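You operate a simulated robot arm through the tools that you are given. There is no shell and no other tool. Be economical: measure what you need, move in short steps, check, and stop when the job is done.

Carry out the task below with a simulated robot arm. There is one attempt and no reset: what you move stays moved.

TASK
Open the test drawer one.
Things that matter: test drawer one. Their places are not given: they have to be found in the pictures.

It is judged by the outcome, as a careful person would: the job done as asked, and still so three seconds after it is handed in. It fails if anything else is knocked over, pushed out of place, dropped, spilled or broken.

THE ROBOT
A 6-joint arm with a two-finger parallel gripper, fixed in place. Base frame: the origin is at the foot of the arm, x ahead of it, y to its left, z up. Units: cm, degrees, N and s.
With the tool pointing down near the work surface it reaches from about 14 to 60 cm from the base axis. Its first joint turns from -66.0 to 66.0 degrees. Payload 2.7 kg.
Tool frame: the origin (TCP) lies between the finger pads and is the grasp point; the fingertips stand 2.3 cm ahead of it; z points along the fingers, y is the line along which they close. Largest opening 9.4 cm; finger width 3.8, thickness 1; the body of the gripper, 5.4 by 9.6 cm, starts 3.9 cm behind the TCP.
Orientation is that of the tool frame in the base frame, as [roll, pitch, yaw] about the fixed x, y, z axes, in that order (R = Rz(yaw) Ry(pitch) Rx(roll)). With the fingers straight down and closing along the base's y, the tool's x points along the base's -x, its y along +y and its z along -z.

THE INTERFACE
- The arm moves only by the tool servo_tool. Its argument "increments" is text: rows parted by semicolons, each of 7 numbers parted by spaces: the finger opening in cm, from 0 to 9.4, then the shift along the tool's x, y, z in units of 20 mm (1.0 is 20 mm), then the turn, a rotation vector about the tool's x, y, z in units of 4 degrees (1.0 is 4 degrees). In form: hand dx dy dz rx ry rz; .... A call has 1 to 8 rows; each row shifts and turns the commanded pose from where the row before left it, along the tool's axes as they then stand. A call with a number of a shift or a turn outside -1 to 1 is refused whole. A row lasts 0.2 s, in which the tool goes at most 5 cm and 8.6 degrees; a call with a longer step from one row to the next is refused whole, and so is a gripper value outside its range. A pose out of reach is approached as far as the arm can. The call stops where the force on the tool passes 40 N (or 10 N more than at its start, if that is more) or the arm is blocked; 0.2 s more then pass. Each finger travels about 4.5 cm/s and halts on what it meets, pressing with about 28 N; the grip force reading is that of the motor and also rises with nothing between the fingers. The clock runs only during rows and for 0.2 s after the last one: add rows that do not move to give the fingers time. It gives the time, the measured TCP pose, the force on the tool (base axes), the opening and the grip force at its end, in the units of the frame above (readings bear some noise).
- Cameras (640 x 400 px; columns grow to the right, rows downward): "scene" is fixed at [7.4, -43.63, 139.05]; the picture's right is [0.76, -0.65, 0.00], its down [-0.45, -0.53, -0.72] and it looks along [0.47, 0.55, -0.69] (base axes); focal length 336 px, centre (320, 200). "wrist" rides on the gripper at [-3.9, 0, -4.4] in the tool frame; the picture's right is [0.00, -1.00, 0.00], its down [0.97, 0.00, -0.24] and it looks along [0.24, 0.00, 0.97] (tool axes); focal length 218 px, centre (320, 200).
- snapshot(camera): a new picture of that camera. The clock stands still meanwhile.
- locate(camera, pixels): for up to 12 pixels [column, row] of the newest picture of that camera ("zoom" is the newest enlarged one), the place [x, y, z] in the base frame of the surface seen there, good to about 0.3 cm. The clock stands still meanwhile.
- close_up(camera, box): a new picture of the part [left, top, right, bottom] of that camera's present view, enlarged. The clock stands still meanwhile.
- close_job(): hands the job in; it is judged then, once.

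Keep the steps short. Do not move on a guess: measure, check each grasp and each placing, and mend mistakes. In all there are 60 turns and 22 pictures (those below and enlarged ones count). Leave the gripper open and the arm clear of the work at the hand-in unless told otherwise, and finish with a single line.

The tools are called after "Request:" as name(argument=value, ...) on one line, values as JSON. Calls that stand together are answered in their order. servo_tool: Moves the arm, as the interface text tells. Its arguments: {"type":"object","properties":{"increments":{"type":"string"}},"required":["increments"]} The other tools are called the same way: snapshot (camera) takes a picture; locate (camera, pixels) gives the place of the surface under pixels of a picture; close_up (camera, box) takes an enlarged picture of a part of a camera's view; close_job () hands the job in.

At the start:

```text
time: 0.0
ee_pos: [27.5, 28.63, 80.13]
ee_rot: [179.9, 0.1, 180.0]
wrist_force: [-0.2, -0.3, 0.2]
grip_width: 9.42
finger_force: 0.1
```

scene: 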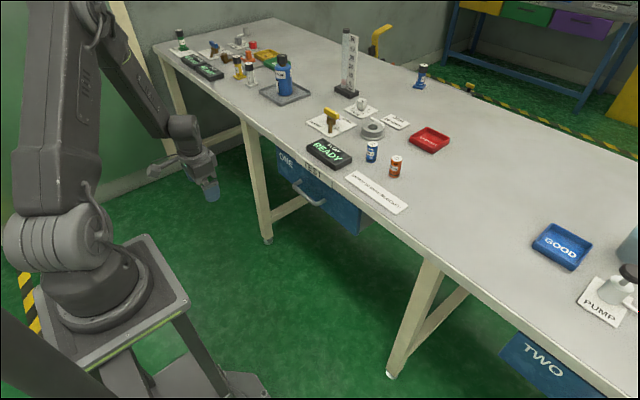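
wrist: 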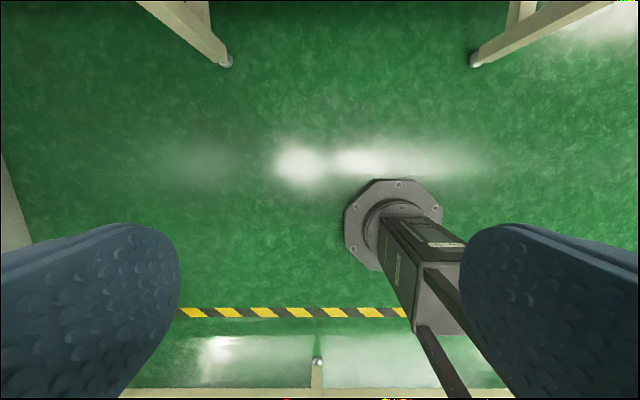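

The scene shows a blue drawer labelled "ONE ... TEST" with a handle near pixel (305,193). I will enlarge that part to see the handle.

Request:
close_up(camera="scene", box=[250, 130, 410, 230])

```text
4.00 times, centred on (330, 180) of scene
```

zoom: 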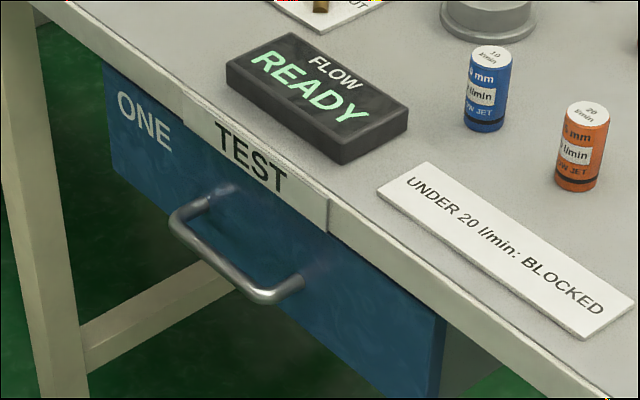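

The handle is a bar with ends near zoom (180,225) and (265,295). I will measure the bar, the drawer front and the table edge.

Request:
locate(camera="zoom", pixels=[[181, 227], [200, 252], [222, 271], [242, 287], [262, 297], [230, 225], [140, 160], [390, 330], [250, 165], [330, 215], [300, 288], [112, 160]])

```text
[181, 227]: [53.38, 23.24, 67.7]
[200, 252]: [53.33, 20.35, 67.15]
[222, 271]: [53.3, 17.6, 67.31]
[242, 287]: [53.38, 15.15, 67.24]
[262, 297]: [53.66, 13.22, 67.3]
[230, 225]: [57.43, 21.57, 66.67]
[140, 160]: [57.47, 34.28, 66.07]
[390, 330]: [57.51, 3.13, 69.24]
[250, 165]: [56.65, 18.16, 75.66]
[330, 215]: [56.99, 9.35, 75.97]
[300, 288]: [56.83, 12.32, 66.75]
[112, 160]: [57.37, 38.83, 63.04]
```

The bar runs along y from 13 to 23.5 at x≈53.4, z≈67.3. The drawer front is at x≈57.4 and the table edge is just above it. I plan to come in horizontally along +x with the fingers closing vertically around the bar. First I'll tip the tool forward (−ry) in the free space here.

Request:
servo_tool(increments="5 0 0 0 0 -1 0;5 0 0 0 0 -1 0;5 0 0 0 0 -1 0;5 0 0 0 0 -1 0;5 0 0 0 0 -1 0;5 0 0 0 0 -1 0;5 0 0 0 0 -1 0;5 0 0 0 0 -1 0")

```text
time: 1.8
ee_pos: [28.24, 28.4, 80.35]
ee_rot: [-179.0, 28.3, -179.9]
wrist_force: [-0.4, -0.1, 0.0]
grip_width: 4.99
finger_force: 0.1
out of reach, approached as far as the arm can: row 3, 4
```

It is tipping the right way, now 28° forward. I'll keep tipping and move forward a little (tool −x) to give the wrist room.

Request:
servo_tool(increments="5 -0.4 0 0.4 0 -1 0;5 -0.4 0 0.4 0 -1 0;5 -0.4 0 0.4 0 -1 0;5 -0.3 0 0.4 0 -1 0;5 -0.2 0 0.4 0 -1 0;5 -0.2 0 0.4 0 -1 0;5 -0.1 0 0.4 0 -1 0;5 0 0 0 0 -1 0")

```text
time: 3.6
ee_pos: [37.02, 31.49, 80.69]
ee_rot: [-177.3, 60.2, -178.1]
wrist_force: [0.9, -0.6, 0.2]
grip_width: 4.99
finger_force: 0.1
out of reach, approached as far as the arm can: row 4, 5, 6, 7, 8
```

The pose is near some joint limit: y drifted to 31.5. I'll shift toward the handle's y (≈18) without turning and see whether the arm follows.

Request:
servo_tool(increments="5 0 -0.9 0 0 0 0;5 0 -0.9 0 0 0 0;5 0 -0.9 0 0 0 0;5 0 -0.9 0 0 0 0;5 0 -0.9 0 0 0 0;5 0 -0.9 0 0 0 0;5 0 0 0 0 0 0;5 0 0 0 0 0 0")

```text
time: 5.4
ee_pos: [40.91, 25.23, 84.73]
ee_rot: [-177.5, 60.1, -178.1]
wrist_force: [0.4, -0.6, 0.1]
grip_width: 4.98
finger_force: 0.0
out of reach, approached as far as the arm can: row 1, 2, 3, 4, 5, 6
```

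The move came out skewed. I'll look at the arm's posture.

Request:
snapshot(camera="scene")

```text
18 pictures are left
```

scene: 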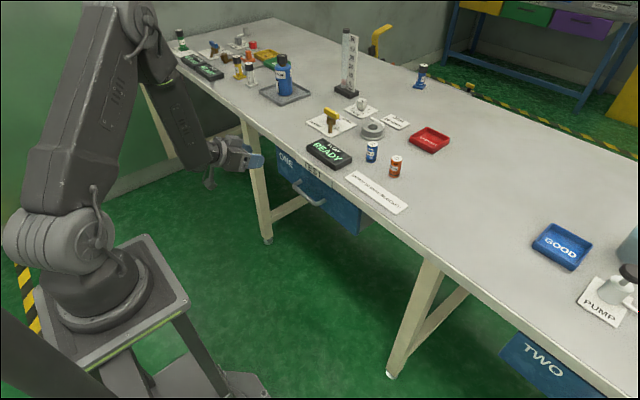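

The arm is folded quite far, so tilting to full horizontal strains it. A tilt of about 45° should still clear the table edge. I'll ease the tilt back to about 45° and move in −y.

Request:
servo_tool(increments="3.6 0 0 0 0 1 0;3.6 0 0 0 0 1 0;3.6 0 0 0 0 1 0;3.6 0 0 0 0 1 0;3.6 0 -0.8 0 0 0 0;3.6 0 -0.8 0 0 0 0;3.6 0 -0.8 0 0 0 0;3.6 0 -0.8 0 0 0 0")

```text
time: 7.2
ee_pos: [40.94, 18.71, 84.93]
ee_rot: [-178.7, 44.2, -179.4]
wrist_force: [0.3, -0.2, -0.8]
grip_width: 3.61
finger_force: 0.2
```

All rows were followed: tilt 44°, y=18.7. Next I turn about the tool axis so the fingers close in the vertical plane.

Request:
servo_tool(increments="3.6 0 0 0 0 0 1;3.6 0 0 0 0 0 1;3.6 0 0 0 0 0 1;3.6 0 0 0 0 0 1;3.6 0 0 0 0 0 1;3.6 0 0 0 0 0 1;3.6 0 0 0 0 0 1;3.6 0 0 0 0 0 1")

Request:
servo_tool(increments="3.6 0 0 0 0 0 1;3.6 0 0 0 0 0 1;3.6 0 0 0 0 0 1;3.6 0 0 0 0 0 1;3.6 0 0 0 0 0 1;3.6 0 0 0 0 0 1;3.6 0 0 0 0 0 1;3.6 0 0 0 0 0 1")

Request:
servo_tool(increments="3.6 0 0 0 0 0 1;3.6 0 0 0 0 0 1;3.6 0 0 0 0 0 1;3.6 0 0 0 0 0 1;3.6 0 0 0 0 0 1;3.6 0 0 0 0 0 1;3.6 0 0 0 0 0 0.6;3.6 0 0 0 0 0 0")

```text
time: 9.0
ee_pos: [45.48, 24.2, 92.64]
ee_rot: [154.0, 36.8, 139.2]
wrist_force: [0.0, -0.5, 0.2]
grip_width: 3.6
finger_force: 0.1
out of reach, approached as far as the arm can: row 2, 3, 4, 5, 6, 7, 8
```

```text
time: 10.8
ee_pos: [49.46, 27.39, 98.91]
ee_rot: [139.5, 18.6, 109.2]
wrist_force: [0.4, 0.4, -0.5]
grip_width: 3.57
finger_force: 0.0
out of reach, approached as far as the arm can: row 1, 2, 3, 4, 5, 6, 7, 8
```

```text
time: 12.6
ee_pos: [53.68, 28.7, 104.21]
ee_rot: [136.2, 0.7, 89.5]
wrist_force: [-0.3, 0.6, -0.1]
grip_width: 3.59
finger_force: 0.0
out of reach, approached as far as the arm can: row 1, 2, 3, 4, 5, 6, 7
```

The orientation is now right, but a joint limit pushed the tool up to (53.7, 28.7, 104). I'll test whether this orientation can get down and back toward the drawer.

Request:
servo_tool(increments="3.6 -0.6 -0.9 0.3 0 0 0;3.6 -0.6 -0.9 0.3 0 0 0;3.6 -0.6 -0.9 0.3 0 0 0;3.6 -0.6 -0.9 0.3 0 0 0")

```text
time: 13.6
ee_pos: [55.58, 24.59, 103.0]
ee_rot: [136.4, 0.7, 89.6]
wrist_force: [0.0, 0.1, 0.2]
grip_width: 3.61
finger_force: 0.1
out of reach, approached as far as the arm can: row 1, 2, 3, 4
```

This roll direction is joint-limited. The gripper is symmetric, so I'll turn the opposite way (−rz), starting with the 90° back.

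Request:
servo_tool(increments="3.6 0 0 -0.4 0 0 -1;3.6 0 0 -0.4 0 0 -1;3.6 0 0 -0.4 0 0 -1;3.6 0 0 -0.4 0 0 -1;3.6 0 0 -0.4 0 0 -1;3.6 0 0 -0.4 0 0 -1;3.6 0 0 -0.4 0 0 -1;3.6 0 0 -0.4 0 0 -1")

Request:
servo_tool(increments="3.6 0 0 0 0 0 -1;3.6 0 0 0 0 0 -1;3.6 0 0 0 0 0 -1;3.6 0 0 0 0 0 -1;3.6 0 0 0 0 0 -1;3.6 0 0 0 0 0 -1;3.6 0 0 0 0 0 -1;3.6 0 0 0 0 0 -1")

Request:
servo_tool(increments="3.6 0 0 0 0 0 -1;3.6 0 0 0 0 0 -1;3.6 0 0 0 0 0 -1;3.6 0 0 0 0 0 -1;3.6 0 0 0 0 0 -1;3.6 0 0 0 0 0 -1;3.6 0 0 0 0 0 -0.6;3.6 0 0 0 0 0 0")

```text
time: 15.4
ee_pos: [50.96, 24.65, 107.66]
ee_rot: [140.8, 22.3, 113.6]
wrist_force: [-0.1, -0.3, -0.8]
grip_width: 3.59
finger_force: 0.1
```

```text
time: 17.2
ee_pos: [50.9, 24.64, 107.61]
ee_rot: [157.6, 39.2, 145.7]
wrist_force: [0.5, -0.2, -0.3]
grip_width: 3.58
finger_force: 0.1
```

```text
time: 19.0
ee_pos: [50.79, 24.55, 107.7]
ee_rot: [-178.7, 44.2, -179.3]
wrist_force: [0.7, 0.4, -0.3]
grip_width: 3.61
finger_force: 0.0
```

Back at the neutral roll and following cleanly. I'll continue −90°.

Request:
servo_tool(increments="3.6 0 0 0 0 0 -1;3.6 0 0 0 0 0 -1;3.6 0 0 0 0 0 -1;3.6 0 0 0 0 0 -1;3.6 0 0 0 0 0 -1;3.6 0 0 0 0 0 -1;3.6 0 0 0 0 0 -1;3.6 0 0 0 0 0 -1")

Request:
servo_tool(increments="3.6 0 0 0 0 0 -1;3.6 0 0 0 0 0 -1;3.6 0 0 0 0 0 -1;3.6 0 0 0 0 0 -1;3.6 0 0 0 0 0 -1;3.6 0 0 0 0 0 -1;3.6 0 0 0 0 0 -1;3.6 0 0 0 0 0 -1")

Request:
servo_tool(increments="3.6 0 0 0 0 0 -1;3.6 0 0 0 0 0 -1;3.6 0 0 0 0 0 -1;3.6 0 0 0 0 0 -1;3.6 0 0 0 0 0 -1;3.6 0 0 0 0 0 -1;3.6 0 0 0 0 0 -0.6;3.6 0 0 0 0 0 0")

```text
time: 20.8
ee_pos: [50.91, 24.6, 107.65]
ee_rot: [-151.8, 35.5, -138.6]
wrist_force: [-0.6, -0.4, 0.2]
grip_width: 3.6
finger_force: 0.0
```

```text
time: 22.6
ee_pos: [50.94, 24.81, 107.68]
ee_rot: [-138.6, 16.9, -109.4]
wrist_force: [-0.2, 0.3, 0.6]
grip_width: 3.58
finger_force: 0.0
```

```text
time: 24.4
ee_pos: [50.85, 24.68, 107.51]
ee_rot: [-135.8, -1.0, -89.9]
wrist_force: [0.4, -0.2, 0.6]
grip_width: 3.61
finger_force: 0.0
```

Orientation (−136, −1, −90) was reached with no flags. Now down and back to about (43, 18.3, 84), in front of the table edge.

Request:
servo_tool(increments="3.6 0.29 1 0.52 0 0 0;3.6 0.29 1 0.52 0 0 0;3.6 0.29 1 0.52 0 0 0;3.6 0.29 1 0.52 0 0 0;3.6 0.29 1 0.52 0 0 0;3.6 0.29 1 0.52 0 0 0;3.6 0.29 1 0.52 0 0 0;3.6 0.29 1 0.52 0 0 0")

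Request:
servo_tool(increments="3.6 0.29 1 0.52 0 0 0;3.6 0.29 1 0.52 0 0 0;3.6 0.29 1 0.52 0 0 0;3.6 0 0 0 0 0 0")

```text
time: 26.2
ee_pos: [45.1, 19.7, 90.55]
ee_rot: [-135.8, -1.2, -89.9]
wrist_force: [0.0, -1.1, 0.8]
grip_width: 3.56
finger_force: 0.1
```

```text
time: 27.2
ee_pos: [43.15, 17.79, 84.37]
ee_rot: [-135.9, -1.2, -90.0]
wrist_force: [0.1, -0.3, 0.4]
grip_width: 3.62
finger_force: 0.0
```

Following well. Before grasping I'll check that the pulled-out position, about (38, 18, 68), is reachable in this orientation. The space there is free.

Request:
servo_tool(increments="3.6 -0.02 0.95 0.51 0 0 0;3.6 -0.02 0.95 0.51 0 0 0;3.6 -0.02 0.95 0.51 0 0 0;3.6 -0.02 0.95 0.51 0 0 0;3.6 -0.02 0.95 0.51 0 0 0;3.6 -0.02 0.95 0.51 0 0 0;3.6 -0.02 0.95 0.51 0 0 0;3.6 -0.02 0.95 0.51 0 0 0")

```text
time: 29.0
ee_pos: [37.91, 17.79, 67.88]
ee_rot: [-135.8, -1.2, -89.9]
wrist_force: [0.1, -1.4, 0.1]
grip_width: 3.61
finger_force: 0.1
```

Reachable. Now to the pre-grasp point, about (47.5, 18.2, 73), then a picture from each camera.

Request:
servo_tool(increments="3.6 -0.03 -0.87 0.25 0 0 0;3.6 -0.03 -0.87 0.25 0 0 0;3.6 -0.03 -0.87 0.25 0 0 0;3.6 -0.03 -0.87 0.25 0 0 0;3.6 -0.03 -0.87 0.25 0 0 0;3.6 -0.03 -0.87 0.25 0 0 0;3.6 0 0 0 0 0 0")

Request:
close_up(camera="scene", box=[230, 110, 390, 210])

Request:
snapshot(camera="wrist")

```text
time: 30.6
ee_pos: [47.72, 18.22, 72.95]
ee_rot: [-135.8, -1.2, -90.0]
wrist_force: [-1.2, 0.2, 0.0]
grip_width: 3.59
finger_force: 0.0
```

```text
4.00 times, centred on (310, 160) of scene
```

zoom: 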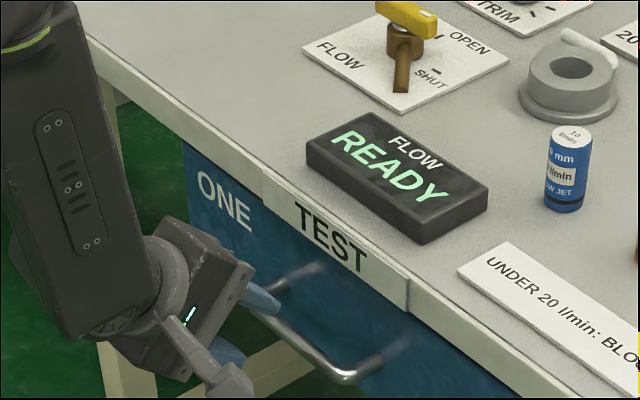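

```text
16 pictures are left
```

wrist: 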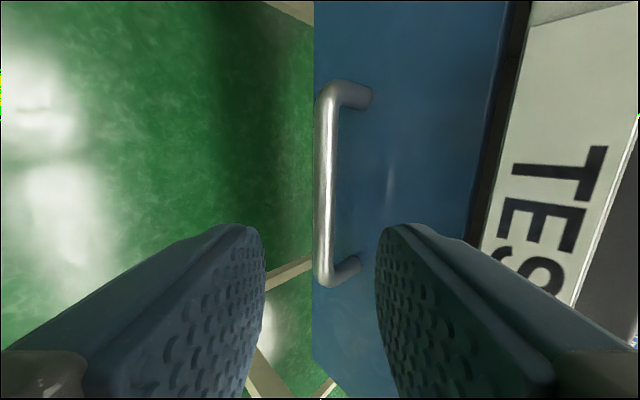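

The bar sits at column ~325, between the fingers in the wrist view. I'll measure it from here, together with the drawer front and apron.

Request:
locate(camera="wrist", pixels=[[326, 130], [326, 180], [325, 230], [325, 270], [400, 180], [480, 180], [540, 100], [330, 95], [460, 180]])

```text
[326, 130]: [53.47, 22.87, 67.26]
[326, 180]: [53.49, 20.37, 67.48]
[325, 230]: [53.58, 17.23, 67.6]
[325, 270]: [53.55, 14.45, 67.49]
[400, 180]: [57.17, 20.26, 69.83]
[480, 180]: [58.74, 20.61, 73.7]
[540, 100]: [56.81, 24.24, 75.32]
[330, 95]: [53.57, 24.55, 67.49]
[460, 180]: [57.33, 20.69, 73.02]
```

Bar centre is about (53.8, 18.9, 67.2). I'll narrow the opening to 3.0 so the upper finger clears the drawer front, and advance 7.4 cm along the tool axis with the bar between the pads.

Request:
servo_tool(increments="3.0 0 -0.18 0 0 0 0;3.0 0 0 0.6 0 0 0;3.0 0 0 0.6 0 0 0;3.0 0 0 0.6 0 0 0;3.0 0 0 0.6 0 0 0;3.0 0 0 0.65 0 0 0;3.0 0 0 0.65 0 0 0;3.0 0 0 0 0 0 0")

Request:
snapshot(camera="wrist")

```text
time: 32.4
ee_pos: [52.7, 18.13, 67.77]
ee_rot: [-135.7, -1.1, -90.0]
wrist_force: [-1.5, -0.4, 0.2]
grip_width: 2.99
finger_force: 0.0
```

```text
15 pictures are left
```

wrist: 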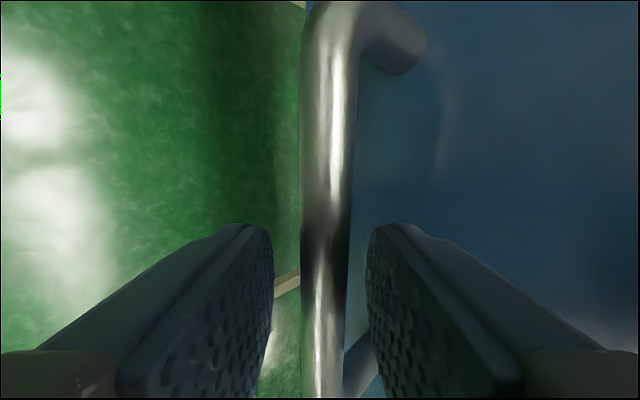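

The bar lies between the pads with no contact force. Closing on it.

Request:
servo_tool(increments="0 0 0 0 0 0 0;0 0 0 0 0 0 0;0 0 0 0 0 0 0;0 0 0 0 0 0 0")

```text
time: 33.4
ee_pos: [52.91, 18.13, 67.97]
ee_rot: [-135.6, -1.1, -90.1]
wrist_force: [2.5, 0.5, 8.7]
grip_width: 1.34
finger_force: 44.8
```

The fingers hold the bar (width 1.34). Pulling straight along −x, 4 cm first.

Request:
servo_tool(increments="0 0 0.18 -0.175 0 0 0;0 0 0.36 -0.35 0 0 0;0 0 0.36 -0.35 0 0 0;0 0 0.36 -0.35 0 0 0;0 0 0.18 -0.175 0 0 0;0 0 0 0 0 0 0")

```text
time: 34.8
ee_pos: [48.86, 18.24, 67.86]
ee_rot: [-135.7, -1.1, -90.0]
wrist_force: [1.8, -2.9, 18.9]
grip_width: 1.36
finger_force: 45.2
```

It moved 4 cm and the grip is kept. There is an upward reaction of 19 N, so I'll ease the tool up slightly while pulling another 5 cm.

Request:
servo_tool(increments="0 0 -0.07 -0.07 0 0 0;0 0 0.36 -0.35 0 0 0;0 0 0.36 -0.35 0 0 0;0 0 0.36 -0.35 0 0 0;0 0 0.36 -0.35 0 0 0;0 0 0.36 -0.35 0 0 0;0 0 0 0 0 0 0")

Request:
snapshot(camera="scene")

```text
time: 36.4
ee_pos: [43.68, 18.11, 67.87]
ee_rot: [-136.0, -1.2, -90.0]
wrist_force: [0.8, 16.5, -21.9]
grip_width: 1.36
finger_force: 45.2
```

```text
14 pictures are left
```

scene: 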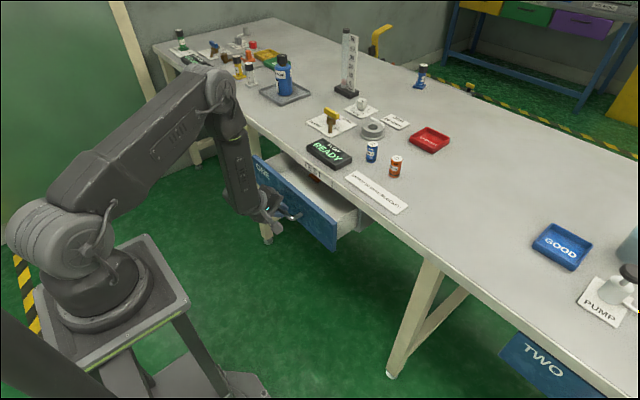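

The drawer is about 9 cm out. I'll ease down and sideways by about 1 mm and pull further, gently, watching for the end stop.

Request:
servo_tool(increments="0 -0.05 0.035 0.035 0 0 0;0 0 0.36 -0.35 0 0 0;0 0 0.36 -0.35 0 0 0;0 0 0.36 -0.35 0 0 0;0 0 0.36 -0.35 0 0 0;0 0 0 0 0 0 0")

```text
time: 37.8
ee_pos: [39.89, 18.2, 67.96]
ee_rot: [-136.0, -1.3, -90.2]
wrist_force: [1.5, -16.4, -17.4]
grip_width: 1.39
finger_force: 44.7
```

Now 13 cm out and no stop yet. Another few cm.

Request:
servo_tool(increments="0 0.02 0.035 0.035 0 0 0;0 0 0.36 -0.35 0 0 0;0 0 0.36 -0.35 0 0 0;0 0 0.36 -0.35 0 0 0;0 0 0.36 -0.35 0 0 0;0 0 0 0 0 0 0")

Request:
close_up(camera="scene", box=[230, 130, 390, 230])

```text
time: 39.2
ee_pos: [35.82, 18.19, 67.89]
ee_rot: [-135.6, -1.2, -90.4]
wrist_force: [1.8, -29.7, 18.3]
grip_width: 1.36
finger_force: 45.0
```

```text
4.00 times, centred on (310, 180) of scene
```

zoom: 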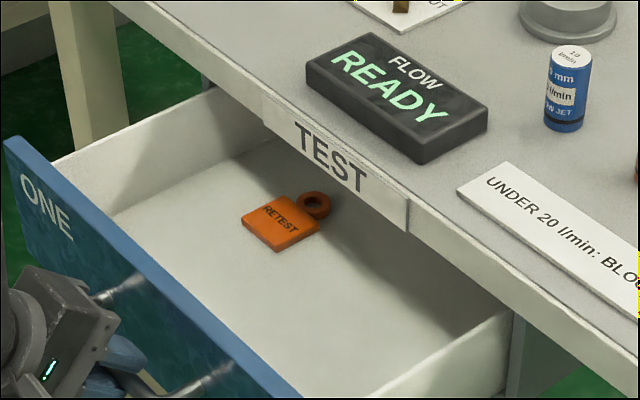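

About 17 cm open, with an undisturbed RETEST tag inside. I'll relieve the side force and pull gently a little more to see if it reaches the stop.

Request:
servo_tool(increments="0 0.04 -0.035 -0.035 0 0 0;0 0 0.27 -0.26 0 0 0;0 0 0.27 -0.26 0 0 0;0 0 0.27 -0.26 0 0 0;0 0 0.27 -0.26 0 0 0;0 0 0 0 0 0 0")

```text
time: 40.6
ee_pos: [32.82, 18.25, 67.88]
ee_rot: [-135.9, -1.0, -90.0]
wrist_force: [1.6, -6.2, 7.6]
grip_width: 1.36
finger_force: 45.1
```

20 cm open. That is plenty, so I'll release with a 3.0 cm opening, which keeps the fingers off the drawer front.

Request:
servo_tool(increments="3.0 0 0 0 0 0 0;3.0 0 0 0 0 0 0;3.0 0 0 0 0 0 0;3.0 0 0 0 0 0 0")

Request:
servo_tool(increments="3.0 0 0 -0.4 0 0 0;3.0 0 0 -0.4 0 0 0;3.0 0 0 -0.4 0 0 0;3.0 0 0 -0.4 0 0 0;3.0 0 0 -0.5 0 0 0;3.0 0 0 -0.5 0 0 0;3.0 0 0 0 0 0 0")

```text
time: 41.6
ee_pos: [32.89, 18.12, 68.01]
ee_rot: [-135.8, -1.3, -90.0]
wrist_force: [-0.6, 0.4, 0.1]
grip_width: 2.99
finger_force: 0.1
```

```text
time: 43.2
ee_pos: [29.25, 18.32, 71.65]
ee_rot: [-135.8, -1.2, -90.1]
wrist_force: [0.7, -0.3, 0.1]
grip_width: 3.0
finger_force: 0.1
```

Released and backed off without contact. I'll back off further, open the gripper, and check the result.

Request:
servo_tool(increments="3.0 0 0 -0.6 0 0 0;3.0 0 0 -0.6 0 0 0;3.0 0 0 -0.6 0 0 0;6 0 -0.5 -0.5 0 0 0;9 0 -0.5 -0.5 0 0 0;9 0 -0.5 -0.5 0 0 0;9 0 0 0 0 0 0;9 0 0 0 0 0 0")

Request:
snapshot(camera="scene")

```text
time: 45.0
ee_pos: [26.8, 18.41, 78.55]
ee_rot: [-135.8, -1.1, -90.0]
wrist_force: [-0.2, -0.7, 0.7]
grip_width: 9.0
finger_force: 0.0
```

```text
12 pictures are left
```

scene: 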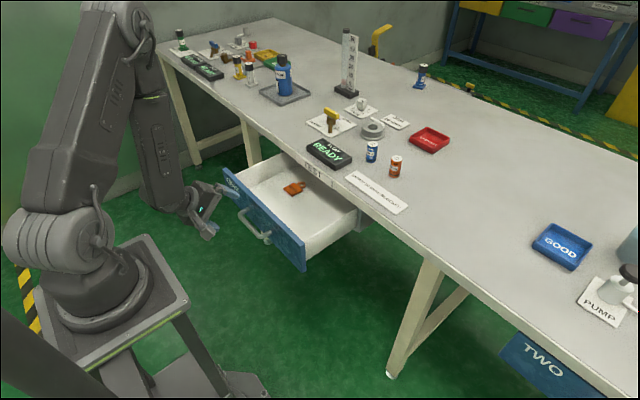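

The drawer stands wide open, everything on the bench is where it was, and the gripper is open and clear. Handing in.

Request:
close_job()

```text
The job is handed in.
```

Test drawer one is open by about 20 cm, nothing else was disturbed, and the gripper is open and clear of the work.
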